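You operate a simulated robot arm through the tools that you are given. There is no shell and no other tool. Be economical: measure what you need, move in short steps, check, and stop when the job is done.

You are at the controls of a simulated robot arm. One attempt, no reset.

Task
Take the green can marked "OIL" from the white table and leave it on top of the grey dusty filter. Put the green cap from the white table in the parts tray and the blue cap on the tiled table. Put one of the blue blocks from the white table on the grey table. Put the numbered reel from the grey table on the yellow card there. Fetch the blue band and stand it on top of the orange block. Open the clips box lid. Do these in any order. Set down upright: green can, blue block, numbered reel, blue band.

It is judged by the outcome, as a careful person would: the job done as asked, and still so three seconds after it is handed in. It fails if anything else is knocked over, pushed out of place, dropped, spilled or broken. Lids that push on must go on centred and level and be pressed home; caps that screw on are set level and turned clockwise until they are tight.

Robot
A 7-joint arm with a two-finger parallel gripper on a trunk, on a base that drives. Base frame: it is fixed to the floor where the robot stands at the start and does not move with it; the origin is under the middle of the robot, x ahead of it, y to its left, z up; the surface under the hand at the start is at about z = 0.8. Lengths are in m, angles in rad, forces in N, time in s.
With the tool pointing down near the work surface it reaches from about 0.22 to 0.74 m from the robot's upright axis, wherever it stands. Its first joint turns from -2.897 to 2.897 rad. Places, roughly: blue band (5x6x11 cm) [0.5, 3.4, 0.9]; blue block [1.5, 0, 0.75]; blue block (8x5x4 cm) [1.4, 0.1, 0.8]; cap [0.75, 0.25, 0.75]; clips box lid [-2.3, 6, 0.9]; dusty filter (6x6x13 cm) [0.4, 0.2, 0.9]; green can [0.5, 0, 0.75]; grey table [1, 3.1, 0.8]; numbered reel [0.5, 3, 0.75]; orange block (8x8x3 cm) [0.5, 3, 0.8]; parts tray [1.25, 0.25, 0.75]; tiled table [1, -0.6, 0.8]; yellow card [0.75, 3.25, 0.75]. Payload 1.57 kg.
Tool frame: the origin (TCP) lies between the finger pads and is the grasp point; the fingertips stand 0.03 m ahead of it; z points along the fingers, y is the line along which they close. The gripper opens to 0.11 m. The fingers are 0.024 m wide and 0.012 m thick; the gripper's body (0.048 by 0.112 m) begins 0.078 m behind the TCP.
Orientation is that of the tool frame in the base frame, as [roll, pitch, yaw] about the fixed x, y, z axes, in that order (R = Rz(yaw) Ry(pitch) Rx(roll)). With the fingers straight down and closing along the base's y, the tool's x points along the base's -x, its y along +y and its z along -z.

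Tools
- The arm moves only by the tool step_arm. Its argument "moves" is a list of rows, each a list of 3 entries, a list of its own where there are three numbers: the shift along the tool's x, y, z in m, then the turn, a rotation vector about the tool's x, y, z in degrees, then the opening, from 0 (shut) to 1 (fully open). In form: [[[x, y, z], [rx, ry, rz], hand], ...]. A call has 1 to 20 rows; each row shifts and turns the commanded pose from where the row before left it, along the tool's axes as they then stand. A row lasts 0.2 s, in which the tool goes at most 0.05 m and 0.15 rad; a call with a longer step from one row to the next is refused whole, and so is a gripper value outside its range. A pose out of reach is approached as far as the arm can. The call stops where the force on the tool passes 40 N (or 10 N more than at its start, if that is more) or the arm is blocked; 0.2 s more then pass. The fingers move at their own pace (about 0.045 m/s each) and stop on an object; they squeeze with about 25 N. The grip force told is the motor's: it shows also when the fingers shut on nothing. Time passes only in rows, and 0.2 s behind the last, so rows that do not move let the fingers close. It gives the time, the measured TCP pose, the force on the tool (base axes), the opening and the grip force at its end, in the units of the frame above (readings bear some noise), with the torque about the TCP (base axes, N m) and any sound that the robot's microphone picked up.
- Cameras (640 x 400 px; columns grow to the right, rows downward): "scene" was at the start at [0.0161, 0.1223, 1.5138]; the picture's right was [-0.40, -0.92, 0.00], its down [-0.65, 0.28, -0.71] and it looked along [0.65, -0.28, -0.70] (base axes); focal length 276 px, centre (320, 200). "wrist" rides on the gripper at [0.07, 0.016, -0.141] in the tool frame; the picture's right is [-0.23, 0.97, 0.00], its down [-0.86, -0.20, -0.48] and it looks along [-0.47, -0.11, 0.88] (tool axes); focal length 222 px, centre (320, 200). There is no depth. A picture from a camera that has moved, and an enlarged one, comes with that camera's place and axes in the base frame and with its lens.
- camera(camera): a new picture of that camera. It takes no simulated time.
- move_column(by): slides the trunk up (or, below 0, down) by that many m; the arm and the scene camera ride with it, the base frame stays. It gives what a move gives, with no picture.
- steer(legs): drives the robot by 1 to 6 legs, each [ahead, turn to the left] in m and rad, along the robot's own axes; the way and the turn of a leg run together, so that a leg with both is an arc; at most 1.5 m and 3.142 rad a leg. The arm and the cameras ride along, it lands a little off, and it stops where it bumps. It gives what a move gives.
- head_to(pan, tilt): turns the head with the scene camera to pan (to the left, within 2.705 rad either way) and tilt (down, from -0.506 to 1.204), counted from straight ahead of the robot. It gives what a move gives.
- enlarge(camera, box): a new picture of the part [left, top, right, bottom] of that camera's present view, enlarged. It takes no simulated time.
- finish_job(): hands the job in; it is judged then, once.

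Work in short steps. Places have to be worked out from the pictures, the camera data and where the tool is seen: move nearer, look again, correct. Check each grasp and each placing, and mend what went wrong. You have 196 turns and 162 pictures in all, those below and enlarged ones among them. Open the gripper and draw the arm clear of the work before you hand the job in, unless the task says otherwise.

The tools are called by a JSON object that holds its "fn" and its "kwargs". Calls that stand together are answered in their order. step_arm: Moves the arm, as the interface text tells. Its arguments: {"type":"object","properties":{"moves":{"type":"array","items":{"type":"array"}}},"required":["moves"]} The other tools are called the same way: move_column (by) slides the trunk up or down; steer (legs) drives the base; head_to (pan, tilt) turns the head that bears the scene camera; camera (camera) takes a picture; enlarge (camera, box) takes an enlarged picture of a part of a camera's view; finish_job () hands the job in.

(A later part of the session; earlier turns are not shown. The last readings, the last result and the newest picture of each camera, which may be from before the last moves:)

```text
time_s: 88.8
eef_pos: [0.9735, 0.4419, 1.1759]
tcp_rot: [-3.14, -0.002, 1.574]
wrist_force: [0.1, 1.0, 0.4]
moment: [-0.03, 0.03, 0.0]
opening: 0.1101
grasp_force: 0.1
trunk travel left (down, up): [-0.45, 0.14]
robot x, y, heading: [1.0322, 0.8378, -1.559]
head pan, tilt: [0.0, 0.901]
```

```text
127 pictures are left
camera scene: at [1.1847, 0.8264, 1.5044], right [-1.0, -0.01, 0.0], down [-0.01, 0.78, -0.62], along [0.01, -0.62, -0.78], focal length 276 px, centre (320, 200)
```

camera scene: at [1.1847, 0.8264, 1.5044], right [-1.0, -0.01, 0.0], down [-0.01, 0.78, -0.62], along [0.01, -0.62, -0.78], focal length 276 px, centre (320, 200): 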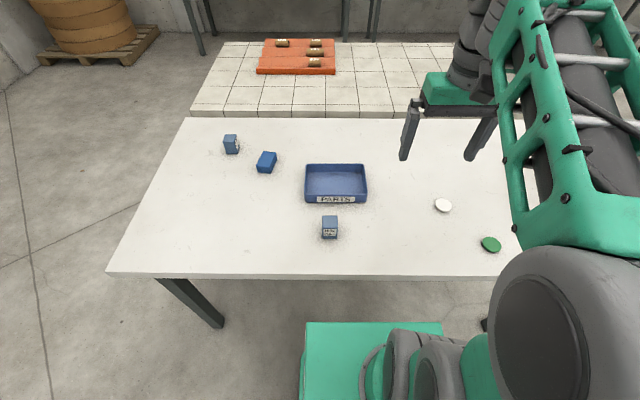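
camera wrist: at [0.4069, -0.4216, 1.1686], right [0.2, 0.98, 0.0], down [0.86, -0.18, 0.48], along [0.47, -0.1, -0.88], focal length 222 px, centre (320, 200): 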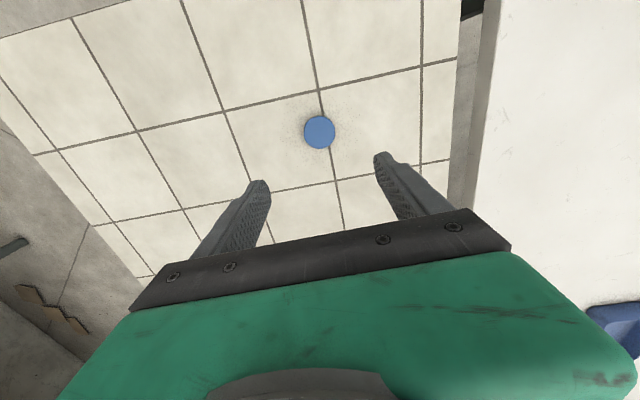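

The plain blue block is the safe pick (others are ink cartridges). First the green cap at ≈(0.702, 0.432): move above it.

{"fn": "step_arm", "kwargs": {"moves": [[[0, -0.034, 0], [0, 0, 0], 1], [[0, -0.034, 0], [0, 0, 0], 1], [[0, -0.034, 0], [0, 0, 0], 1], [[0, -0.034, 0], [0, 0, 0], 1], [[0, -0.034, 0], [0, 0, 0], 1], [[0, -0.034, 0], [0, 0, 0], 1], [[0, -0.034, 0], [0, 0, 0], 1], [[0, -0.034, 0], [0, 0, 0], 1], [[-0.01, 0, 0.04], [0, 0, 0], 1], [[0, 0, 0.04], [0, 0, 0], 1], [[0, 0, 0.04], [0, 0, 0], 1], [[0, 0, 0.04], [0, 0, 0], 1], [[0, 0, 0.04], [0, 0, 0], 1], [[0, 0, 0.04], [0, 0, 0], 1]]}}

{"fn": "camera", "kwargs": {"camera": "wrist"}}

```text
time_s: 91.8
eef_pos: [0.6977, 0.4283, 0.9551]
tcp_rot: [3.132, 0.0, 1.575]
wrist_force: [-0.4, -0.8, 0.7]
moment: [0.01, 0.01, 0.0]
opening: 0.1097
grasp_force: 0.1
out of reach, approached as far as the arm can: row 14
trunk travel left (down, up): [-0.45, 0.14]
robot x, y, heading: [1.0276, 0.8413, -1.569]
head pan, tilt: [0.0, 0.901]
```

```text
126 pictures are left
camera wrist: at [0.7132, 0.4977, 1.0962], right [0.97, -0.22, 0.01], down [-0.2, -0.86, 0.48], along [-0.1, -0.47, -0.88], focal length 222 px, centre (320, 200)
```

wrist: 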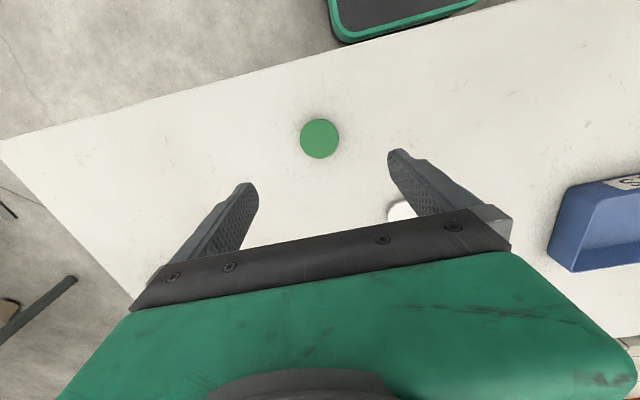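

Cap centre ≈(0.700, 0.432). The arm hit a posture limit, so I'll lower with the column and fix the tilt.

{"fn": "move_column", "kwargs": {"by": -0.08}}

{"fn": "step_arm", "kwargs": {"moves": [[[0.003, 0.002, 0], [0.5, 0, 0], 0.8], [[0, 0, 0.02], [0, 0, 0], 0.8], [[0, 0, 0], [0, 0, 0], 0.8]]}}

```text
time_s: 92.9
eef_pos: [0.6981, 0.4289, 0.8723]
tcp_rot: [3.13, -0.001, 1.574]
wrist_force: [0.2, 0.3, -0.3]
moment: [-0.04, -0.02, -0.04]
opening: 0.1102
grasp_force: 0.0
trunk travel left (down, up): [-0.37, 0.22]
robot x, y, heading: [1.0244, 0.8409, -1.56]
head pan, tilt: [0.0, 0.901]
```

```text
time_s: 93.7
eef_pos: [0.6963, 0.4283, 0.8706]
tcp_rot: [3.124, -0.002, 1.575]
wrist_force: [0.7, -0.5, 0.2]
moment: [0.04, -0.03, 0.03]
opening: 0.088
grasp_force: 0.0
out of reach, approached as far as the arm can: row 2
trunk travel left (down, up): [-0.37, 0.22]
robot x, y, heading: [1.0322, 0.8381, -1.562]
head pan, tilt: [0.0, 0.901]
```

Wrist joint limit. I'll rise a little and rotate the hand to follow the arm bearing (yaw −30°), which should free it.

{"fn": "step_arm", "kwargs": {"moves": [[[0, 0, -0.04], [0, 0, 0], 0.8], [[0, 0, 0], [0, 0, 7.5], 0.8], [[0, 0, 0], [0, 0, 7.5], 0.8], [[0, 0, 0], [0, 0, 7.5], 0.8], [[0, 0, 0], [0, 0, 7.5], 0.8], [[0, 0, 0], [0, 0, 0], 0.8]]}}

```text
time_s: 95.1
eef_pos: [0.6963, 0.4282, 0.9101]
tcp_rot: [3.141, -0.002, 1.048]
wrist_force: [-0.1, 0.3, -0.4]
moment: [0.01, -0.01, 0.0]
opening: 0.0882
grasp_force: 0.1
trunk travel left (down, up): [-0.37, 0.22]
robot x, y, heading: [1.0319, 0.8409, -1.554]
head pan, tilt: [0.0, 0.901]
```

Level again. Centre and descend, then grip.

{"fn": "step_arm", "kwargs": {"moves": [[[0.005, 0.001, 0.03], [0, 0, 0], 0.8], [[0, 0, 0.03], [0, 0, 0], 0.8], [[0, 0, 0.013], [0, 0, 0], 0.8], [[0, 0, 0], [0, 0, 0], 0.8]]}}

{"fn": "enlarge", "kwargs": {"camera": "wrist", "box": [200, 100, 460, 262]}}

```text
time_s: 96.1
eef_pos: [0.695, 0.4256, 0.8707]
tcp_rot: [3.129, -0.009, 1.05]
wrist_force: [-0.5, 0.3, 0.3]
moment: [0.03, -0.04, -0.01]
opening: 0.0881
grasp_force: 0.0
out of reach, approached as far as the arm can: row 2, 3
trunk travel left (down, up): [-0.37, 0.22]
robot x, y, heading: [1.0269, 0.8397, -1.563]
head pan, tilt: [0.0, 0.901]
```

```text
2.46 times, centred on (330, 181) of wrist
camera zoom: at [0.7417, 0.4779, 1.013], right [0.73, -0.68, 0.01], down [-0.61, -0.64, 0.47], along [-0.31, -0.35, -0.88], focal length 547 px, centre (295, 247)
```

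zoom: 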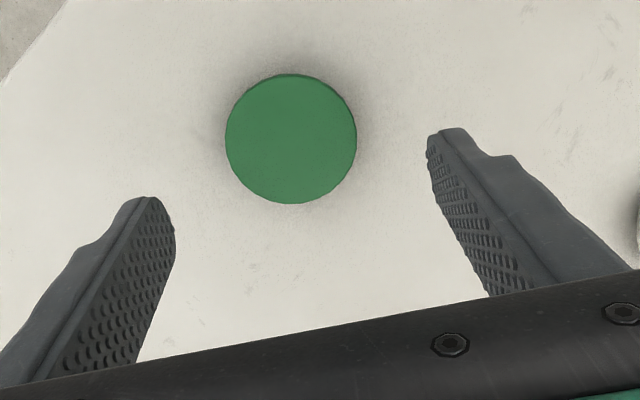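

Limit is in the arm's downward extension at this bearing; I'll rise in the arm and lower the column instead.

{"fn": "step_arm", "kwargs": {"moves": [[[0, 0, -0.05], [0, 0, 0], 0.8], [[0, 0, 0], [0, 0, 0], 0.8]]}}

{"fn": "move_column", "kwargs": {"by": -0.05}}

{"fn": "enlarge", "kwargs": {"camera": "wrist", "box": [200, 100, 460, 262]}}

```text
time_s: 96.7
eef_pos: [0.699, 0.4282, 0.9056]
tcp_rot: [3.139, -0.002, 1.051]
wrist_force: [-0.7, 1.1, 0.2]
moment: [0.0, 0.01, 0.0]
opening: 0.0879
grasp_force: 0.0
trunk travel left (down, up): [-0.37, 0.22]
robot x, y, heading: [1.0284, 0.8384, -1.562]
head pan, tilt: [0.0, 0.901]
```

```text
time_s: 97.7
eef_pos: [0.6981, 0.4277, 0.8575]
tcp_rot: [3.139, -0.002, 1.05]
wrist_force: [-0.8, -0.3, -0.7]
moment: [0.0, -0.04, -0.02]
opening: 0.0879
grasp_force: 0.1
trunk travel left (down, up): [-0.32, 0.27]
robot x, y, heading: [1.0315, 0.8385, -1.558]
head pan, tilt: [0.0, 0.901]
```

```text
2.46 times, centred on (330, 181) of wrist
camera zoom: at [0.7466, 0.4794, 0.9987], right [0.73, -0.68, 0.0], down [-0.6, -0.64, 0.48], along [-0.32, -0.35, -0.88], focal length 547 px, centre (295, 247)
```

zoom: 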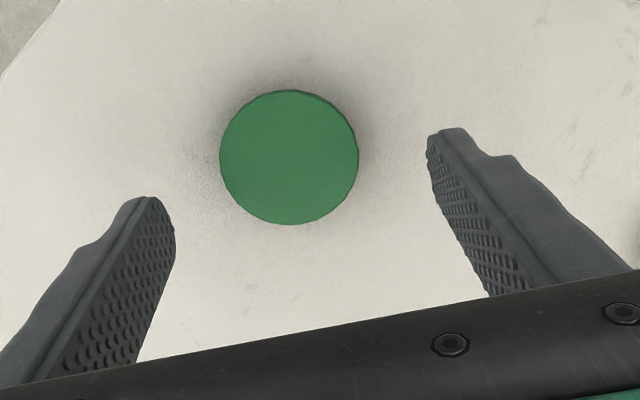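

Shift ~6 mm along tool x, lower the column 2 cm, then check.

{"fn": "step_arm", "kwargs": {"moves": [[[0.006, 0.001, 0], [0, 0, 0], 0.8], [[0, 0, 0], [0, 0, 0], 0.8]]}}

{"fn": "move_column", "kwargs": {"by": -0.02}}

{"fn": "step_arm", "kwargs": {"moves": [[[0, 0, 0], [0, 0, 0], 0.4], [[0, 0, 0], [0, 0, 0], 0.2], [[0, 0, 0], [0, 0, 0], 0], [[0, 0, 0], [0, 0, 0], 0]]}}

{"fn": "enlarge", "kwargs": {"camera": "wrist", "box": [200, 100, 460, 262]}}

```text
time_s: 98.2
eef_pos: [0.7023, 0.4317, 0.858]
tcp_rot: [3.139, -0.003, 1.052]
wrist_force: [0.0, 1.0, -0.4]
moment: [-0.01, -0.03, 0.02]
opening: 0.088
grasp_force: 0.2
trunk travel left (down, up): [-0.32, 0.27]
robot x, y, heading: [1.0279, 0.8428, -1.558]
head pan, tilt: [0.0, 0.901]
```

```text
time_s: 98.9
eef_pos: [0.7021, 0.4322, 0.8367]
tcp_rot: [3.14, -0.003, 1.051]
wrist_force: [0.3, -0.4, -0.7]
moment: [0.0, 0.05, 0.01]
opening: 0.088
grasp_force: 0.1
trunk travel left (down, up): [-0.3, 0.29]
robot x, y, heading: [1.0341, 0.8371, -1.559]
head pan, tilt: [0.0, 0.901]
```

```text
time_s: 99.9
eef_pos: [0.7012, 0.4321, 0.8377]
tcp_rot: [3.14, -0.003, 1.05]
wrist_force: [0.8, 0.3, 0.3]
moment: [0.01, 0.01, -0.02]
opening: 0.0469
grasp_force: 24.8
trunk travel left (down, up): [-0.3, 0.29]
robot x, y, heading: [1.0292, 0.8445, -1.558]
head pan, tilt: [0.0, 0.901]
```

```text
2.46 times, centred on (330, 181) of wrist
camera zoom: at [0.7505, 0.4842, 0.9791], right [0.73, -0.68, 0.0], down [-0.6, -0.64, 0.48], along [-0.32, -0.35, -0.88], focal length 547 px, centre (295, 247)
```

zoom: 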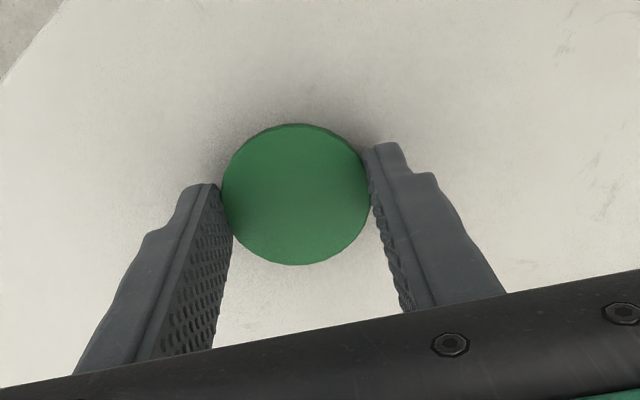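

Gripped. Raise, rotate the hand back, and carry the cap over the tray (centre ≈(1.136, 0.205)).

{"fn": "move_column", "kwargs": {"by": 0.15}}

{"fn": "step_arm", "kwargs": {"moves": [[[0, 0, -0.04], [0, 0, 0], 0], [[0, 0, -0.04], [0, 0, 0], 0], [[0, 0, 0], [0, 0, -7.5], 0], [[0, 0, 0], [0, 0, -7.5], 0], [[0, 0, 0], [0, 0, -7.5], 0], [[0, 0, 0], [0, 0, -7.5], 0], [[-0.022, 0.0425, 0], [0, 0, 0], 0], [[-0.022, 0.0425, 0], [0, 0, 0], 0], [[-0.022, 0.0425, 0], [0, 0, 0], 0], [[-0.022, 0.0425, 0], [0, 0, 0], 0], [[-0.022, 0.0425, 0], [0, 0, 0], 0], [[-0.022, 0.0425, 0], [0, 0, 0], 0], [[-0.022, 0.0425, 0], [0, 0, 0], 0], [[-0.022, 0.0425, 0], [0, 0, 0], 0], [[-0.022, 0.0425, 0], [0, 0, 0], 0], [[-0.022, 0.0425, 0], [0, 0, 0], 0], [[0, 0, 0], [0, 0, 0], 0]]}}

{"fn": "camera", "kwargs": {"camera": "wrist"}}

{"fn": "camera", "kwargs": {"camera": "scene"}}

```text
time_s: 101.7
eef_pos: [0.7022, 0.4323, 0.9862]
tcp_rot: [3.141, -0.004, 1.051]
wrist_force: [-0.3, 0.7, -0.5]
moment: [0.02, 0.0, -0.06]
opening: 0.0467
grasp_force: 25.1
trunk travel left (down, up): [-0.45, 0.14]
robot x, y, heading: [1.0266, 0.8392, -1.565]
head pan, tilt: [0.0, 0.901]
```

```text
time_s: 105.3
eef_pos: [1.129, 0.214, 1.0649]
tcp_rot: [3.139, -0.003, 1.574]
wrist_force: [0.3, 0.0, 0.2]
moment: [-0.02, 0.03, -0.02]
opening: 0.0467
grasp_force: 24.9
trunk travel left (down, up): [-0.45, 0.14]
robot x, y, heading: [1.0288, 0.8383, -1.562]
head pan, tilt: [0.0, 0.901]
```

```text
122 pictures are left
camera wrist: at [1.1447, 0.2821, 1.2074], right [0.97, -0.22, 0.0], down [-0.2, -0.86, 0.48], along [-0.1, -0.46, -0.88], focal length 222 px, centre (320, 200)
```

wrist: 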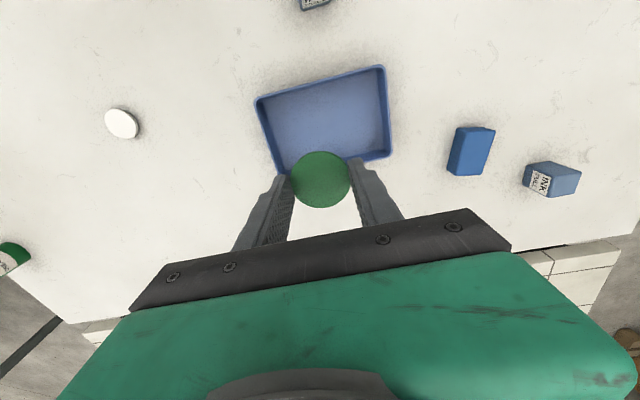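

```text
121 pictures are left
camera scene: at [1.185, 0.8263, 1.5044], right [-1.0, -0.01, 0.0], down [-0.01, 0.78, -0.62], along [0.01, -0.62, -0.78], focal length 276 px, centre (320, 200)
```

scene: 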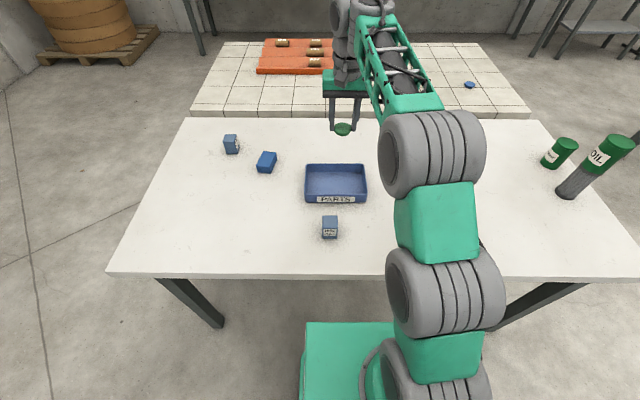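

Over the tray centre within a centimetre. Lower into the tray.

{"fn": "step_arm", "kwargs": {"moves": [[[0, 0.009, 0.04], [0, 0, 0], 0], [[0, 0, 0.04], [0, 0, 0], 0], [[0, 0, 0.04], [0, 0, 0], 0], [[0, 0, 0.04], [0, 0, 0], 0], [[0, 0, 0.04], [0, 0, 0], 0], [[0, 0, 0.01], [0, 0, 0], 0], [[0, 0, 0], [0, 0, 0], 0]]}}

{"fn": "camera", "kwargs": {"camera": "wrist"}}

```text
time_s: 106.9
eef_pos: [1.1365, 0.2142, 0.8588]
tcp_rot: [3.14, -0.001, 1.575]
wrist_force: [0.9, -0.6, -0.3]
moment: [0.02, 0.05, -0.04]
opening: 0.0464
grasp_force: 25.5
trunk travel left (down, up): [-0.45, 0.14]
robot x, y, heading: [1.0294, 0.8404, -1.556]
head pan, tilt: [0.0, 0.901]
```

```text
120 pictures are left
camera wrist: at [1.1528, 0.2831, 0.9993], right [0.97, -0.22, 0.0], down [-0.2, -0.86, 0.48], along [-0.1, -0.47, -0.88], focal length 222 px, centre (320, 200)
```

wrist: 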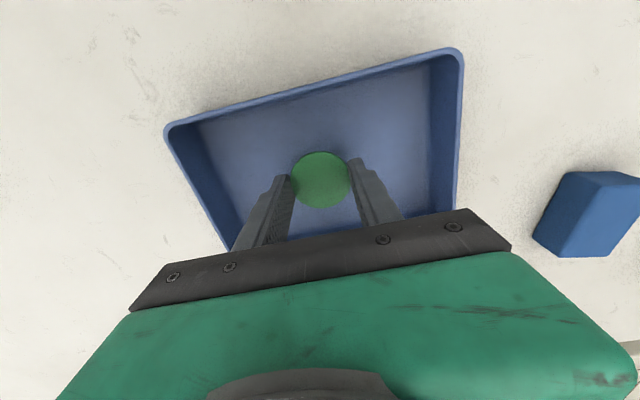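

Inside the tray with room. Fine steps to contact.

{"fn": "step_arm", "kwargs": {"moves": [[[0, 0, 0.004], [0, 0, 0], 0], [[0, 0, 0.003], [0, 0, 0], 0], [[0, 0, 0.003], [0, 0, 0], 0], [[0, 0, 0.002], [0, 0, 0], 0], [[0, 0, 0.002], [0, 0, 0], 0], [[0, 0, 0], [0, 0, 0], 0]]}}

```text
time_s: 108.3
eef_pos: [1.1371, 0.2158, 0.843]
tcp_rot: [3.138, -0.001, 1.575]
wrist_force: [0.3, 0.0, -0.3]
moment: [-0.01, 0.0, 0.02]
opening: 0.0466
grasp_force: 25.3
trunk travel left (down, up): [-0.45, 0.14]
robot x, y, heading: [1.0298, 0.8391, -1.564]
head pan, tilt: [0.0, 0.901]
```

{"fn": "step_arm", "kwargs": {"moves": [[[0, 0, 0.002], [0, 0, 0], 0], [[0, 0, 0.001], [0, 0, 0], 0], [[0, 0, 0], [0, 0, 0], 0]]}}

```text
time_s: 109.1
eef_pos: [1.1374, 0.213, 0.842]
tcp_rot: [3.138, -0.002, 1.574]
wrist_force: [-0.1, 0.1, 0.7]
moment: [-0.01, -0.03, 0.0]
opening: 0.0463
grasp_force: 25.5
trunk travel left (down, up): [-0.45, 0.14]
robot x, y, heading: [1.0262, 0.843, -1.559]
head pan, tilt: [0.0, 0.901]
```

Slight contact maybe; a touch more then release.

{"fn": "step_arm", "kwargs": {"moves": [[[0, 0, 0.0015], [0, 0, 0], 0], [[0, 0, 0], [0, 0, 0], 0]]}}

```text
time_s: 109.7
eef_pos: [1.1363, 0.2145, 0.8405]
tcp_rot: [3.138, 0.001, 1.573]
wrist_force: [0.7, 0.8, 7.2]
moment: [0.01, -0.05, 0.0]
opening: 0.0461
grasp_force: 24.9
trunk travel left (down, up): [-0.45, 0.14]
robot x, y, heading: [1.0283, 0.8417, -1.559]
head pan, tilt: [0.0, 0.901]
```

Contact (7 N). Release and rise, then look for the blue block.

{"fn": "step_arm", "kwargs": {"moves": [[[0, 0, 0], [0, 0, 0], 0.5], [[0, 0, 0], [0, 0, 0], 0.65], [[0, 0, 0], [0, 0, 0], 0.65], [[0, 0, -0.03], [0, 0, 0], 0.65], [[0, 0, -0.04], [0, 0, 0], 0.65], [[0, 0, -0.04], [0, 0, 0], 0.8], [[0, 0, -0.04], [0, 0, 0], 1], [[0, 0, -0.04], [0, 0, 0], 1], [[0, 0, -0.04], [0, 0, 0], 1]]}}

{"fn": "camera", "kwargs": {"camera": "wrist"}}

{"fn": "enlarge", "kwargs": {"camera": "scene", "box": [200, 110, 380, 250]}}

```text
time_s: 111.7
eef_pos: [1.1371, 0.2132, 1.0692]
tcp_rot: [3.138, -0.003, 1.573]
wrist_force: [-0.3, 0.0, 0.0]
moment: [-0.01, 0.03, 0.01]
opening: 0.1099
grasp_force: 0.1
trunk travel left (down, up): [-0.45, 0.14]
robot x, y, heading: [1.0302, 0.8379, -1.563]
head pan, tilt: [0.0, 0.901]
```

```text
119 pictures are left
camera wrist: at [1.1537, 0.2816, 1.2106], right [0.97, -0.22, 0.0], down [-0.2, -0.86, 0.48], along [-0.11, -0.46, -0.88], focal length 222 px, centre (320, 200)
```

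wrist: 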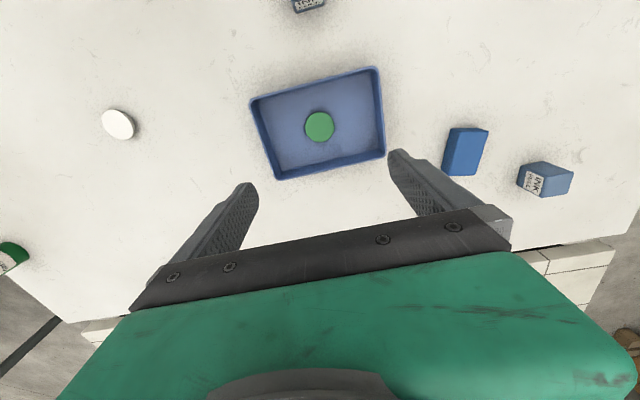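

```text
2.86 times, centred on (290, 180) of scene
camera zoom: at [1.1845, 0.826, 1.5044], right [-1.0, -0.01, 0.0], down [-0.01, 0.78, -0.62], along [0.01, -0.62, -0.78], focal length 790 px, centre (406, 257)
```

zoom: 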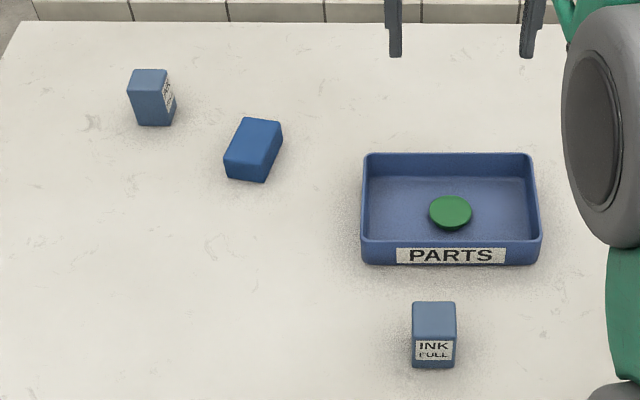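

Green cap is in the tray. The block is at ≈(1.376, 0.121), 5 cm side nearly along x; I need to shift the base +0.33 in x.

{"fn": "steer", "kwargs": {"legs": [[-0.2, 0], [0, 1.571], [0.33, 0], [0, -1.571], [0.2, 0]]}}

{"fn": "camera", "kwargs": {"camera": "wrist"}}

{"fn": "camera", "kwargs": {"camera": "scene"}}

```text
time_s: 123.8
eef_pos: [1.4802, 0.2164, 1.0691]
tcp_rot: [3.138, -0.002, 1.586]
wrist_force: [0.3, 0.0, 0.0]
moment: [-0.03, 0.03, 0.0]
opening: 0.1099
grasp_force: 0.0
trunk travel left (down, up): [-0.45, 0.14]
robot x, y, heading: [1.3629, 0.8445, -1.547]
head pan, tilt: [0.0, 0.901]
```

```text
117 pictures are left
camera wrist: at [1.4959, 0.2849, 1.2107], right [0.98, -0.21, 0.0], down [-0.19, -0.86, 0.48], along [-0.1, -0.47, -0.88], focal length 222 px, centre (320, 200)
```

wrist: 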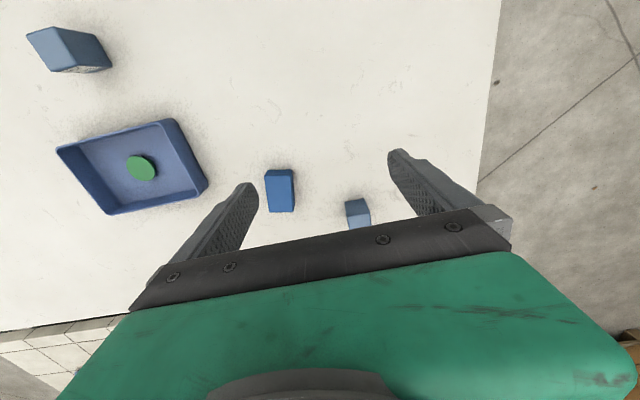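

```text
116 pictures are left
camera scene: at [1.5193, 0.8296, 1.5044], right [-1.0, -0.02, 0.0], down [-0.02, 0.78, -0.62], along [0.01, -0.62, -0.78], focal length 276 px, centre (320, 200)
```

scene: 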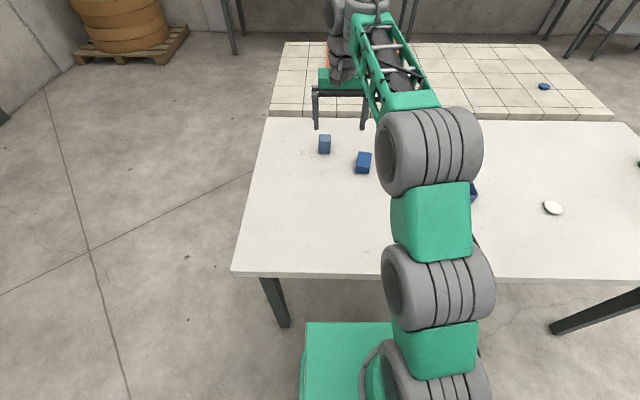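

Move above the block with yaw adjusted and look.

{"fn": "step_arm", "kwargs": {"moves": [[[-0.0311, -0.0351, 0], [0, 0, 0], 1], [[-0.0311, -0.0351, 0], [0, 0, 0], 1], [[-0.0311, -0.0351, 0], [0, 0, 0], 1], [[0, 0, 0.03], [0, 0, 4.5], 1], [[0, 0, 0.03], [0, 0, 4.5], 1], [[0, 0, 0.04], [0, 0, 0], 1], [[0, 0, 0], [0, 0, 0], 1]]}}

{"fn": "camera", "kwargs": {"camera": "wrist"}}

{"fn": "enlarge", "kwargs": {"camera": "scene", "box": [280, 80, 440, 200]}}

```text
time_s: 125.5
eef_pos: [1.3849, 0.1445, 0.9633]
tcp_rot: [3.139, -0.003, 1.431]
wrist_force: [-0.7, -0.6, -0.2]
moment: [0.01, -0.02, -0.01]
opening: 0.1101
grasp_force: 0.1
out of reach, approached as far as the arm can: row 3
trunk travel left (down, up): [-0.45, 0.14]
robot x, y, heading: [1.3627, 0.8414, -1.546]
head pan, tilt: [0.0, 0.901]
```

```text
115 pictures are left
camera wrist: at [1.4117, 0.2115, 1.1056], right [0.93, -0.36, 0.0], down [-0.32, -0.82, 0.48], along [-0.17, -0.45, -0.88], focal length 222 px, centre (320, 200)
```

wrist: 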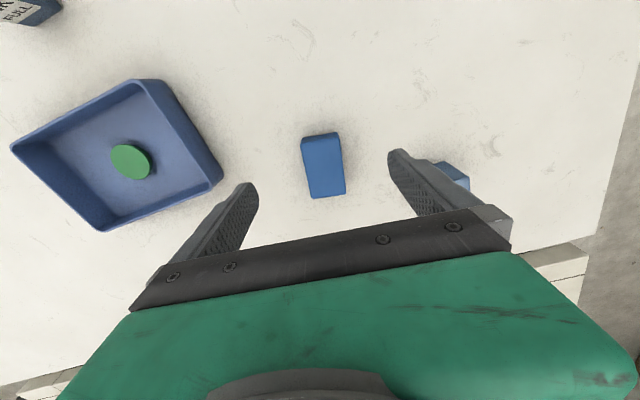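

```text
3.33 times, centred on (360, 140) of scene
camera zoom: at [1.5192, 0.8296, 1.5044], right [-1.0, -0.02, 0.0], down [-0.02, 0.78, -0.62], along [0.01, -0.62, -0.78], focal length 921 px, centre (187, 400)
```

zoom: 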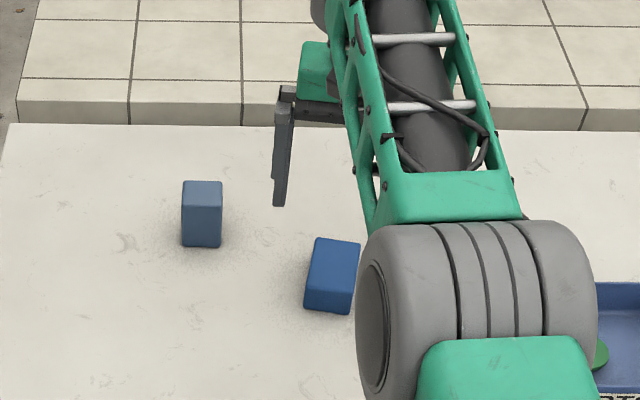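

Block centre ≈(1.383, 0.119). Correct position and yaw, and descend.

{"fn": "step_arm", "kwargs": {"moves": [[[0, 0, 0.03], [0, 0, 5], 1], [[-0.012, 0.001, 0.03], [0, 0, 0], 1], [[-0.012, 0.001, 0.02], [0, 0, 0], 1], [[0, 0, 0], [0, 0, 0], 1]]}}

{"fn": "camera", "kwargs": {"camera": "wrist"}}

```text
time_s: 126.5
eef_pos: [1.3826, 0.1216, 0.8811]
tcp_rot: [3.139, -0.001, 1.344]
wrist_force: [-0.7, 0.5, 0.1]
moment: [0.06, 0.0, -0.02]
opening: 0.1102
grasp_force: 0.1
trunk travel left (down, up): [-0.45, 0.14]
robot x, y, heading: [1.3619, 0.8448, -1.546]
head pan, tilt: [0.0, 0.901]
```

```text
113 pictures are left
camera wrist: at [1.4146, 0.1847, 1.0226], right [0.9, -0.44, 0.0], down [-0.39, -0.79, 0.48], along [-0.21, -0.43, -0.88], focal length 222 px, centre (320, 200)
```

wrist: 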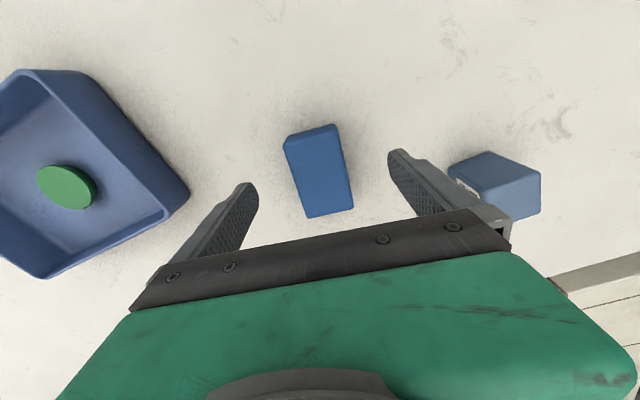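

Aligned; ink cartridge clear of the finger. Descend and close.

{"fn": "step_arm", "kwargs": {"moves": [[[0, 0, 0.025], [0, 0, 0], 1], [[0, 0, 0.018], [0, 0, 0], 1], [[0, 0, 0], [0, 0, 0], 0.6], [[0, 0, 0], [0, 0, 0], 0.4], [[0, 0, 0], [0, 0, 0], 0], [[0, 0, 0], [0, 0, 0], 0], [[0, 0, 0], [0, 0, 0], 0], [[0, 0, -0.02], [0, 0, 0], 0], [[0, 0, -0.03], [0, 0, 0], 0]]}}

{"fn": "camera", "kwargs": {"camera": "wrist"}}

```text
time_s: 128.4
eef_pos: [1.3803, 0.1219, 0.89]
tcp_rot: [3.141, -0.004, 1.344]
wrist_force: [-0.5, -0.2, -2.1]
moment: [-0.01, 0.02, -0.02]
opening: 0.0497
grasp_force: 24.8
trunk travel left (down, up): [-0.45, 0.14]
robot x, y, heading: [1.3654, 0.8428, -1.553]
head pan, tilt: [0.0, 0.901]
```

```text
112 pictures are left
camera wrist: at [1.4127, 0.1854, 1.0317], right [0.9, -0.44, 0.0], down [-0.39, -0.79, 0.48], along [-0.21, -0.43, -0.88], focal length 222 px, centre (320, 200)
```

wrist: 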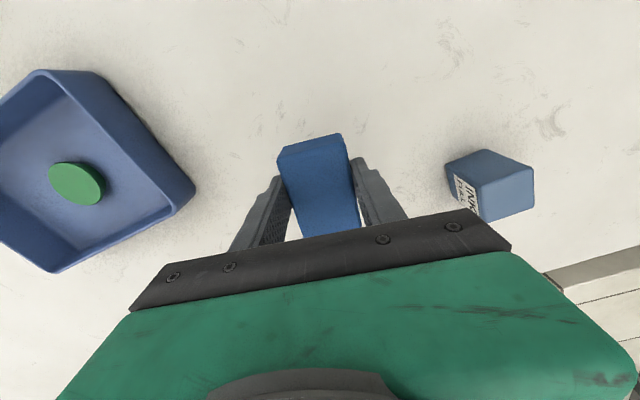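

Block held. Raise/retract it, then drive out and around toward the grey table's left side (x≈−0.15, y≈3.1).

{"fn": "step_arm", "kwargs": {"moves": [[[0, 0, -0.04], [0, 0, 0], 0], [[0, 0, -0.04], [0, 0, 0], 0], [[0, 0, -0.04], [0, 0, 0], 0], [[0.03, 0, -0.035], [0, 0, 0], 0], [[0.04, 0, -0.02], [0, 0, 0], 0], [[0.04, 0, -0.02], [0, 0, 0], 0], [[0.04, 0, -0.02], [0, 0, 0], 0], [[0.04, 0, -0.02], [0, 0, 0], 0], [[0.04, 0, 0], [0, 0, 0], 0], [[0.04, 0, 0], [0, 0, 0], 0], [[0.03, 0, 0], [0, 0, 0], 0]]}}

{"fn": "steer", "kwargs": {"legs": [[-0.35, 0], [0, -1.571], [1.5, 0], [0.08, 0], [0, -1.571], [0.7, 0]]}}

{"fn": "head_to", "kwargs": {"pan": -0.4, "tilt": 0.5}}

{"fn": "camera", "kwargs": {"camera": "scene"}}

```text
time_s: 130.8
eef_pos: [1.4492, 0.3764, 1.1157]
tcp_rot: [3.139, -0.003, 1.342]
wrist_force: [-0.4, -0.3, -1.8]
moment: [0.01, -0.02, 0.01]
opening: 0.0498
grasp_force: 25.1
out of reach, approached as far as the arm can: row 3, 4, 5
trunk travel left (down, up): [-0.45, 0.14]
robot x, y, heading: [1.3663, 0.8398, -1.549]
head pan, tilt: [0.0, 0.901]
```

```text
time_s: 151.9
eef_pos: [-0.3426, 2.3175, 1.1148]
tcp_rot: [3.14, -0.002, -1.79]
wrist_force: [1.2, 0.5, -1.6]
moment: [-0.01, 0.0, -0.01]
opening: 0.0496
grasp_force: 25.1
trunk travel left (down, up): [-0.45, 0.14]
robot x, y, heading: [-0.2494, 1.8506, 1.605]
head pan, tilt: [0.0, 0.901]
```

```text
time_s: 152.8
eef_pos: [-0.3406, 2.3176, 1.1148]
tcp_rot: [3.14, -0.001, -1.79]
wrist_force: [-0.6, -0.3, -1.3]
moment: [-0.02, 0.03, -0.01]
opening: 0.0496
grasp_force: 24.7
trunk travel left (down, up): [-0.45, 0.14]
robot x, y, heading: [-0.2541, 1.8549, 1.606]
head pan, tilt: [-0.4, 0.499]
```

```text
111 pictures are left
camera scene: at [-0.3686, 1.8734, 1.5382], right [0.93, -0.36, 0.0], down [-0.17, -0.45, -0.88], along [0.32, 0.82, -0.48], focal length 276 px, centre (320, 200)
```

scene: 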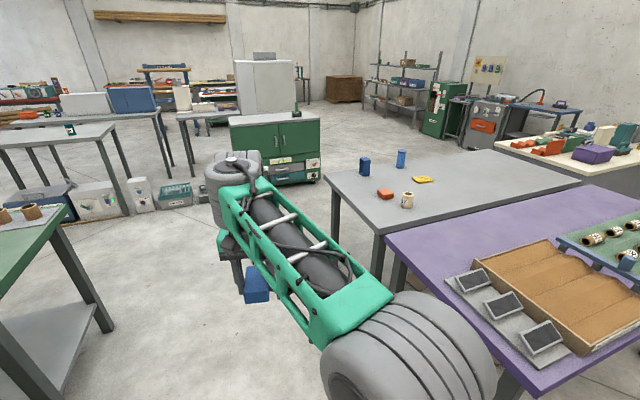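

Excellent view of the grey table. Zoom in to identify objects.

{"fn": "enlarge", "kwargs": {"camera": "scene", "box": [310, 130, 470, 230]}}

```text
4.00 times, centred on (390, 180) of scene
camera zoom: at [-0.3686, 1.8734, 1.5382], right [0.93, -0.36, 0.0], down [-0.17, -0.45, -0.88], along [0.32, 0.82, -0.48], focal length 1105 px, centre (40, 280)
```

zoom: 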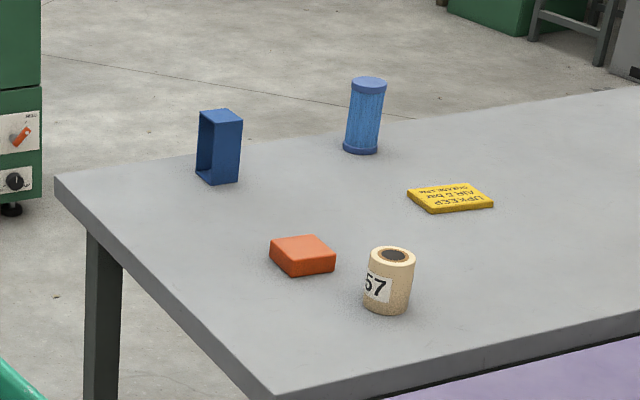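

Objects: band ≈(0.544, 3.384), orange ≈(0.478, 3.033), reel ≈(0.535, 2.915), card ≈(0.837, 3.153). I drive to the left side of the grey table, facing it.

{"fn": "steer", "kwargs": {"legs": [[1.25, 0], [0, -1.606], [0.22, 0]]}}

{"fn": "head_to", "kwargs": {"pan": 0.0, "tilt": 0.85}}

{"fn": "camera", "kwargs": {"camera": "scene"}}

{"fn": "camera", "kwargs": {"camera": "wrist"}}

```text
time_s: 164.2
eef_pos: [0.3862, 3.1916, 1.1151]
tcp_rot: [3.141, -0.002, 2.924]
wrist_force: [0.7, -0.4, -2.1]
moment: [0.02, 0.01, 0.01]
opening: 0.0492
grasp_force: 24.8
trunk travel left (down, up): [-0.45, 0.14]
robot x, y, heading: [-0.0807, 3.1005, 0.031]
head pan, tilt: [-0.4, 0.499]
```

```text
time_s: 165.1
eef_pos: [0.3856, 3.1908, 1.1158]
tcp_rot: [3.14, -0.001, 2.925]
wrist_force: [0.5, 0.2, -1.0]
moment: [0.0, -0.03, 0.01]
opening: 0.0494
grasp_force: 25.6
trunk travel left (down, up): [-0.45, 0.14]
robot x, y, heading: [-0.0767, 3.0973, 0.033]
head pan, tilt: [0.0, 0.85]
```

```text
109 pictures are left
camera scene: at [-0.0639, 3.2536, 1.5084], right [0.03, -1.0, 0.0], down [-0.75, -0.02, -0.66], along [0.66, 0.02, -0.75], focal length 276 px, centre (320, 200)
```

scene: 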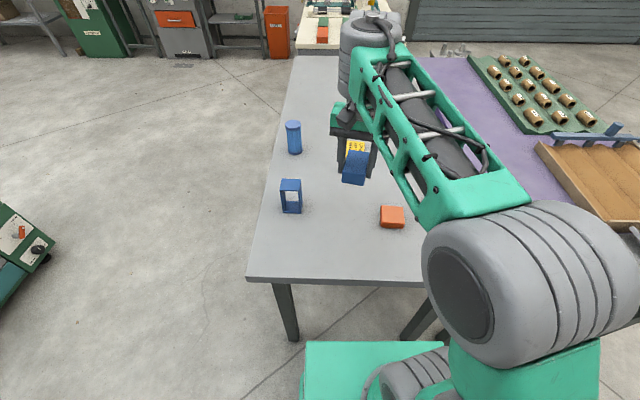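

```text
108 pictures are left
camera wrist: at [0.3223, 3.2213, 1.2567], right [0.43, 0.9, 0.0], down [0.79, -0.38, 0.48], along [0.43, -0.2, -0.88], focal length 222 px, centre (320, 200)
```

wrist: 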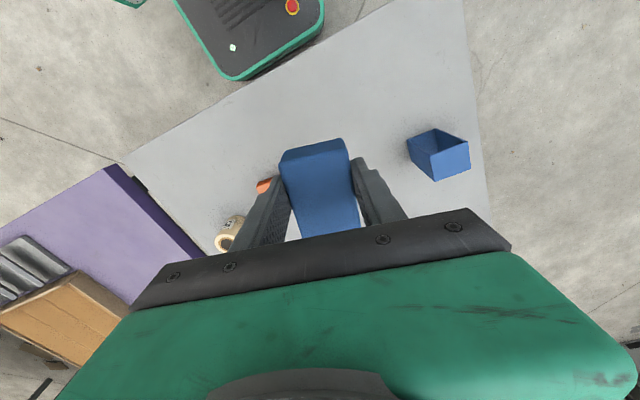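

Lower the block onto the table at about (0.365, 3.20).

{"fn": "step_arm", "kwargs": {"moves": [[[0.02, 0, 0.03], [0, 0, 0], 0], [[0, 0, 0.04], [0, 0, 0], 0], [[0, 0, 0.04], [0, 0, 0], 0], [[0, 0, 0.04], [0, 0, 0], 0], [[0, 0, 0.04], [0, 0, 0], 0], [[0, 0, 0.04], [0, 0, 0], 0], [[0, 0, 0.025], [0, 0, 0], 0], [[0, 0, 0], [0, 0, 0], 0]]}}

{"fn": "camera", "kwargs": {"camera": "scene"}}

```text
time_s: 166.9
eef_pos: [0.4148, 3.2019, 0.9594]
tcp_rot: [-3.139, -0.007, 2.924]
wrist_force: [-0.5, 0.1, -2.3]
moment: [0.02, 0.03, -0.03]
opening: 0.0493
grasp_force: 24.8
out of reach, approached as far as the arm can: row 3, 4, 5, 6, 7
trunk travel left (down, up): [-0.45, 0.14]
robot x, y, heading: [-0.0799, 3.0976, 0.032]
head pan, tilt: [0.0, 0.85]
```

```text
107 pictures are left
camera scene: at [-0.0641, 3.2536, 1.5083], right [0.03, -1.0, 0.0], down [-0.75, -0.03, -0.66], along [0.66, 0.02, -0.75], focal length 276 px, centre (320, 200)
```

scene: 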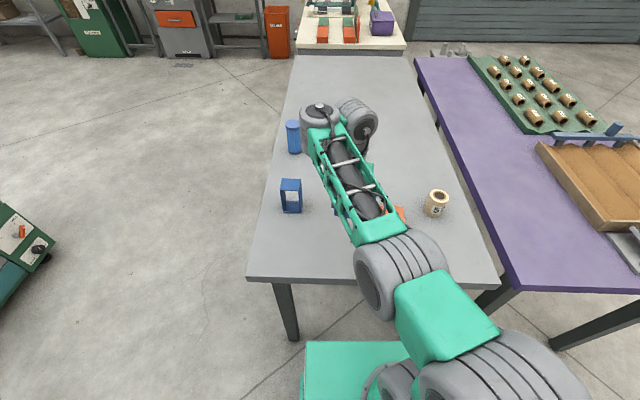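

Too close to the body to reach down here. Rise, back the base off 0.1 m and extend the arm instead.

{"fn": "step_arm", "kwargs": {"moves": [[[0, 0, -0.04], [0, 0, 0], 0], [[0, 0, -0.04], [0, 0, 0], 0], [[0, 0, 0], [0, 0, 0], 0]]}}

{"fn": "steer", "kwargs": {"legs": [[-0.12, 0]]}}

```text
time_s: 167.7
eef_pos: [0.4141, 3.2016, 1.0365]
tcp_rot: [3.141, -0.001, 2.925]
wrist_force: [-0.2, 0.4, -1.5]
moment: [0.02, 0.03, -0.01]
opening: 0.0493
grasp_force: 24.8
trunk travel left (down, up): [-0.45, 0.14]
robot x, y, heading: [-0.0796, 3.101, 0.034]
head pan, tilt: [0.0, 0.85]
```

```text
time_s: 168.9
eef_pos: [0.2935, 3.1995, 1.0368]
tcp_rot: [3.14, -0.002, 2.925]
wrist_force: [0.0, -1.1, -1.8]
moment: [0.0, 0.03, -0.03]
opening: 0.0495
grasp_force: 25.0
trunk travel left (down, up): [-0.45, 0.14]
robot x, y, heading: [-0.2, 3.0895, 0.033]
head pan, tilt: [0.0, 0.85]
```

{"fn": "step_arm", "kwargs": {"moves": [[[-0.041, 0.017, 0], [0, 0, 0], 0], [[-0.041, 0.017, 0], [0, 0, 0], 0], [[0, 0, 0.04], [0, 0, 0], 0], [[0, 0, 0.04], [0, 0, 0], 0], [[0, 0, 0.04], [0, 0, 0], 0], [[0, 0, 0.04], [0, 0, 0], 0], [[0, 0, 0.02], [0, 0, 0], 0], [[0, 0, 0], [0, 0, 0], 0]]}}

{"fn": "camera", "kwargs": {"camera": "wrist"}}

```text
time_s: 170.7
eef_pos: [0.4224, 3.2258, 0.9071]
tcp_rot: [-3.139, -0.008, 2.926]
wrist_force: [-1.0, 0.6, -2.6]
moment: [0.02, 0.02, -0.01]
opening: 0.0497
grasp_force: 25.6
out of reach, approached as far as the arm can: row 5, 6, 7
trunk travel left (down, up): [-0.45, 0.14]
robot x, y, heading: [-0.2008, 3.095, 0.03]
head pan, tilt: [0.0, 0.85]
```

```text
106 pictures are left
camera wrist: at [0.3605, 3.256, 1.0494], right [0.43, 0.9, -0.01], down [0.8, -0.38, 0.47], along [0.42, -0.21, -0.88], focal length 222 px, centre (320, 200)
```

wrist: 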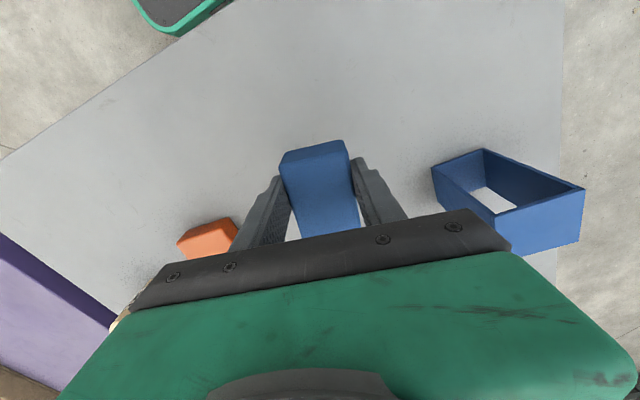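

Still limited in the arm, so use the column for the rest of the way down.

{"fn": "step_arm", "kwargs": {"moves": [[[0, 0, -0.03], [0, 0, 0], 0], [[0, 0, 0], [0, 0, 0], 0]]}}

{"fn": "move_column", "kwargs": {"by": -0.07}}

```text
time_s: 171.3
eef_pos: [0.423, 3.2239, 0.9385]
tcp_rot: [3.14, -0.003, 2.927]
wrist_force: [-1.2, 0.3, -1.7]
moment: [0.02, 0.0, 0.0]
opening: 0.0497
grasp_force: 25.4
trunk travel left (down, up): [-0.45, 0.14]
robot x, y, heading: [-0.2015, 3.0945, 0.034]
head pan, tilt: [0.0, 0.85]
```

```text
time_s: 172.4
eef_pos: [0.4226, 3.2254, 0.8692]
tcp_rot: [3.141, -0.002, 2.928]
wrist_force: [-0.6, -1.0, -2.3]
moment: [-0.01, 0.04, 0.01]
opening: 0.0494
grasp_force: 25.1
trunk travel left (down, up): [-0.38, 0.21]
robot x, y, heading: [-0.1999, 3.0947, 0.038]
head pan, tilt: [0.0, 0.85]
```

{"fn": "move_column", "kwargs": {"by": -0.022}}

{"fn": "step_arm", "kwargs": {"moves": [[[0, 0, 0.003], [0, 0, 0], 0], [[0, 0, 0.002], [0, 0, 0], 0], [[0, 0, 0.002], [0, 0, 0], 0], [[0, 0, 0], [0, 0, 0], 0]]}}

```text
time_s: 173.1
eef_pos: [0.4214, 3.225, 0.8471]
tcp_rot: [3.141, 0.001, 2.927]
wrist_force: [-0.7, -0.8, -2.5]
moment: [0.03, 0.01, 0.0]
opening: 0.0495
grasp_force: 25.3
trunk travel left (down, up): [-0.358, 0.232]
robot x, y, heading: [-0.1981, 3.0975, 0.035]
head pan, tilt: [0.0, 0.85]
```

```text
time_s: 174.1
eef_pos: [0.4217, 3.2258, 0.8397]
tcp_rot: [3.138, -0.003, 2.927]
wrist_force: [0.7, 0.2, -1.6]
moment: [0.03, 0.02, 0.03]
opening: 0.0496
grasp_force: 25.3
trunk travel left (down, up): [-0.358, 0.232]
robot x, y, heading: [-0.1983, 3.0932, 0.034]
head pan, tilt: [0.0, 0.85]
```

Keep easing down (2 mm, then check).

{"fn": "step_arm", "kwargs": {"moves": [[[0, 0, 0.0015], [0, 0, 0], 0], [[0, 0, 0.0015], [0, 0, 0], 0], [[0, 0, 0], [0, 0, 0], 0]]}}

{"fn": "camera", "kwargs": {"camera": "scene"}}

```text
time_s: 174.9
eef_pos: [0.421, 3.2253, 0.8374]
tcp_rot: [3.139, 0.001, 2.927]
wrist_force: [2.2, 0.1, 9.3]
moment: [-0.42, -0.56, 0.08]
opening: 0.0495
grasp_force: 24.9
trunk travel left (down, up): [-0.358, 0.232]
robot x, y, heading: [-0.2017, 3.0919, 0.031]
head pan, tilt: [0.0, 0.85]
```

```text
105 pictures are left
camera scene: at [-0.1863, 3.2494, 1.4165], right [0.04, -1.0, 0.0], down [-0.75, -0.03, -0.66], along [0.66, 0.02, -0.75], focal length 276 px, centre (320, 200)
```

scene: 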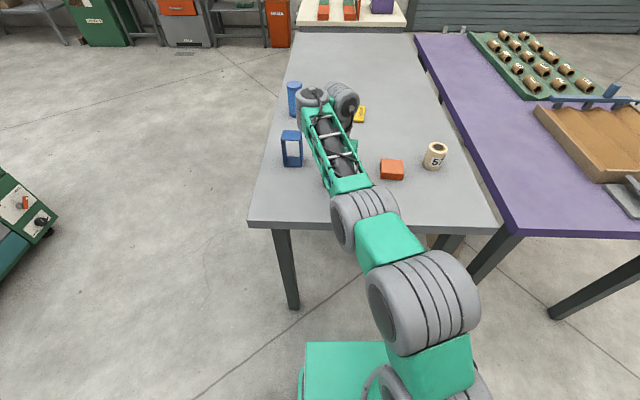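

Contact. Release (opening moderately), rise with the column.

{"fn": "step_arm", "kwargs": {"moves": [[[0, 0, 0], [0, 0, 0], 0.55], [[0, 0, 0], [0, 0, 0], 0.75], [[0, 0, 0], [0, 0, 0], 0.75], [[0, 0, -0.03], [0, 0, 0], 0.75], [[0, 0, -0.04], [0, 0, 0], 0.75], [[0, 0, 0], [0, 0, 0], 0.75]]}}

{"fn": "move_column", "kwargs": {"by": 0.15}}

{"fn": "camera", "kwargs": {"camera": "wrist"}}

{"fn": "camera", "kwargs": {"camera": "scene"}}

```text
time_s: 176.3
eef_pos: [0.4218, 3.2232, 0.9065]
tcp_rot: [3.14, -0.003, 2.926]
wrist_force: [-0.1, 0.2, -0.8]
moment: [0.01, -0.02, -0.01]
opening: 0.0826
grasp_force: 0.1
trunk travel left (down, up): [-0.358, 0.232]
robot x, y, heading: [-0.1967, 3.0903, 0.035]
head pan, tilt: [0.0, 0.85]
```

```text
time_s: 178.0
eef_pos: [0.423, 3.2222, 1.0552]
tcp_rot: [3.138, 0.0, 2.928]
wrist_force: [-0.7, -0.1, 0.2]
moment: [0.03, 0.0, 0.03]
opening: 0.0826
grasp_force: 0.1
trunk travel left (down, up): [-0.508, 0.082]
robot x, y, heading: [-0.1987, 3.0902, 0.033]
head pan, tilt: [0.0, 0.85]
```

```text
104 pictures are left
camera wrist: at [0.3582, 3.2532, 1.1976], right [0.43, 0.9, 0.0], down [0.79, -0.38, 0.48], along [0.43, -0.2, -0.88], focal length 222 px, centre (320, 200)
```

wrist: 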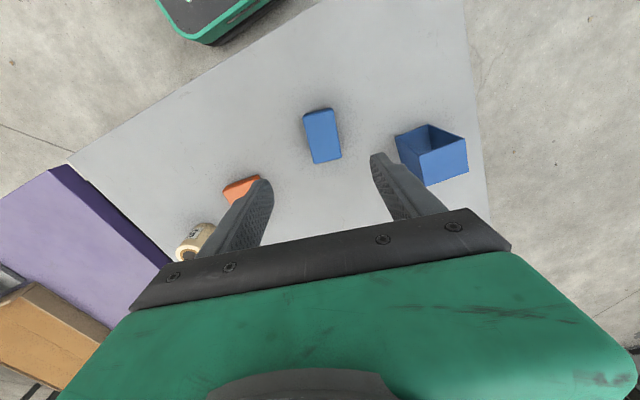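

```text
103 pictures are left
camera scene: at [-0.1856, 3.2496, 1.5663], right [0.04, -1.0, 0.0], down [-0.75, -0.03, -0.66], along [0.66, 0.02, -0.75], focal length 276 px, centre (320, 200)
```

scene: 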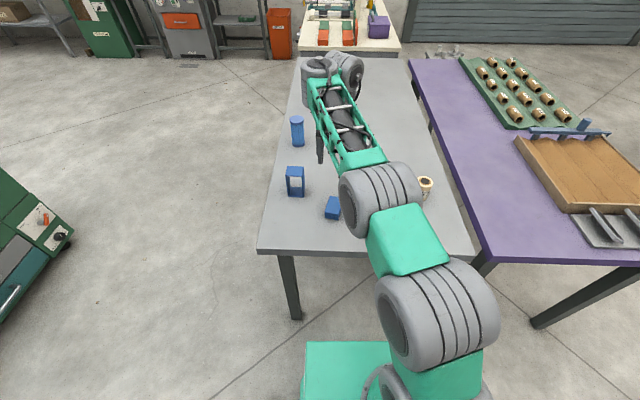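

Blue block is placed. Now measure the band and the orange block from here.

{"fn": "enlarge", "kwargs": {"camera": "scene", "box": [250, 130, 450, 250]}}

```text
3.20 times, centred on (350, 190) of scene
camera zoom: at [-0.1856, 3.2496, 1.5663], right [0.04, -1.0, 0.0], down [-0.75, -0.03, -0.66], along [0.66, 0.02, -0.75], focal length 884 px, centre (224, 232)
```

zoom: 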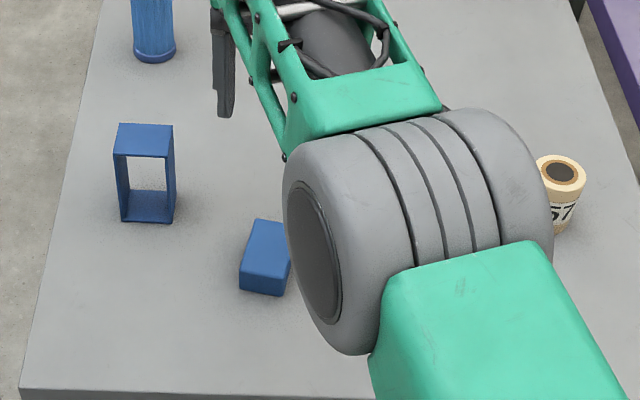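

Band centre ≈(0.523, 3.359), aligned with the axes. Rotate the hand to yaw π and move above it.

{"fn": "step_arm", "kwargs": {"moves": [[[0, 0, 0], [0, 0, -6.1], 1], [[0, 0, 0], [0, 0, -6.1], 1], [[-0.025, 0.034, 0], [0, 0, 0], 1], [[-0.025, 0.034, 0], [0, 0, 0], 1], [[-0.025, 0.034, 0], [0, 0, 0], 1], [[-0.025, 0.034, 0], [0, 0, 0], 1], [[0, 0, 0], [0, 0, 0], 1]]}}

{"fn": "camera", "kwargs": {"camera": "wrist"}}

{"fn": "camera", "kwargs": {"camera": "scene"}}

```text
time_s: 179.6
eef_pos: [0.4809, 3.3246, 1.0515]
tcp_rot: [3.141, -0.001, 3.141]
wrist_force: [-0.1, -0.3, 0.7]
moment: [-0.01, 0.03, 0.01]
opening: 0.11
grasp_force: 0.1
out of reach, approached as far as the arm can: row 5, 6
trunk travel left (down, up): [-0.508, 0.082]
robot x, y, heading: [-0.2018, 3.0968, 0.031]
head pan, tilt: [0.0, 0.85]
```

```text
101 pictures are left
camera wrist: at [0.4112, 3.3406, 1.1928], right [0.23, 0.97, 0.0], down [0.86, -0.2, 0.48], along [0.46, -0.11, -0.88], focal length 222 px, centre (320, 200)
```

wrist: 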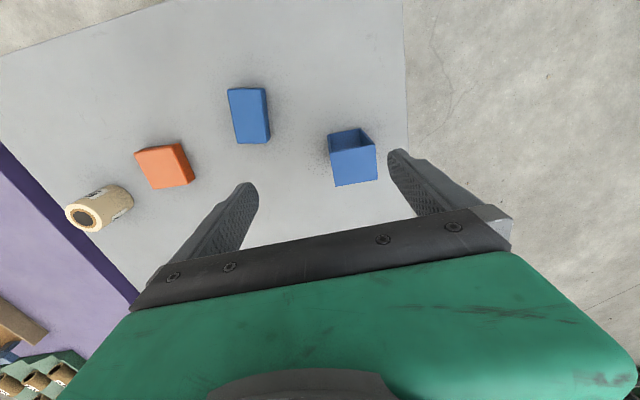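

```text
100 pictures are left
camera scene: at [-0.1857, 3.2498, 1.5663], right [0.04, -1.0, 0.0], down [-0.75, -0.03, -0.66], along [0.66, 0.02, -0.75], focal length 276 px, centre (320, 200)
```

scene: 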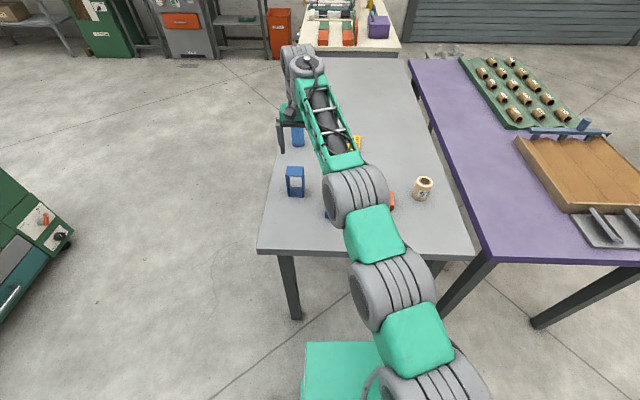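

Too far now; drive the base forward 0.12 m and re-align over the band (≈(0.521, 3.360)).

{"fn": "steer", "kwargs": {"legs": [[0.12, 0]]}}

{"fn": "step_arm", "kwargs": {"moves": [[[0.04, 0.016, 0], [0, 0, 0], 1], [[0.04, 0.016, 0], [0, 0, 0], 1], [[0, 0, 0.03], [0, 0, 0], 1], [[0, 0, 0], [0, 0, 0], 1]]}}

{"fn": "camera", "kwargs": {"camera": "wrist"}}

```text
time_s: 180.9
eef_pos: [0.6008, 3.3286, 1.0507]
tcp_rot: [3.14, -0.003, 3.141]
wrist_force: [-0.6, -0.2, -0.4]
moment: [0.04, 0.02, 0.01]
opening: 0.1102
grasp_force: 0.0
trunk travel left (down, up): [-0.508, 0.082]
robot x, y, heading: [-0.0753, 3.1029, 0.038]
head pan, tilt: [0.0, 0.85]
```

```text
time_s: 181.9
eef_pos: [0.5198, 3.3606, 1.0208]
tcp_rot: [3.137, -0.002, 3.139]
wrist_force: [0.8, 0.5, -0.1]
moment: [0.02, 0.01, 0.02]
opening: 0.1099
grasp_force: 0.0
trunk travel left (down, up): [-0.508, 0.082]
robot x, y, heading: [-0.0782, 3.0992, 0.037]
head pan, tilt: [0.0, 0.85]
```

```text
99 pictures are left
camera wrist: at [0.4523, 3.3768, 1.1625], right [0.23, 0.97, 0.0], down [0.86, -0.2, 0.48], along [0.46, -0.11, -0.88], focal length 222 px, centre (320, 200)
```

wrist: 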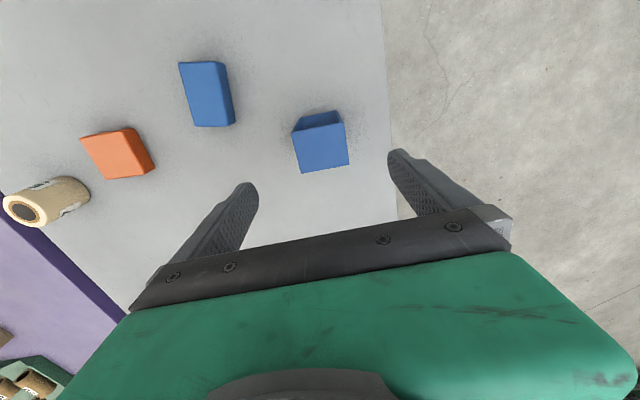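

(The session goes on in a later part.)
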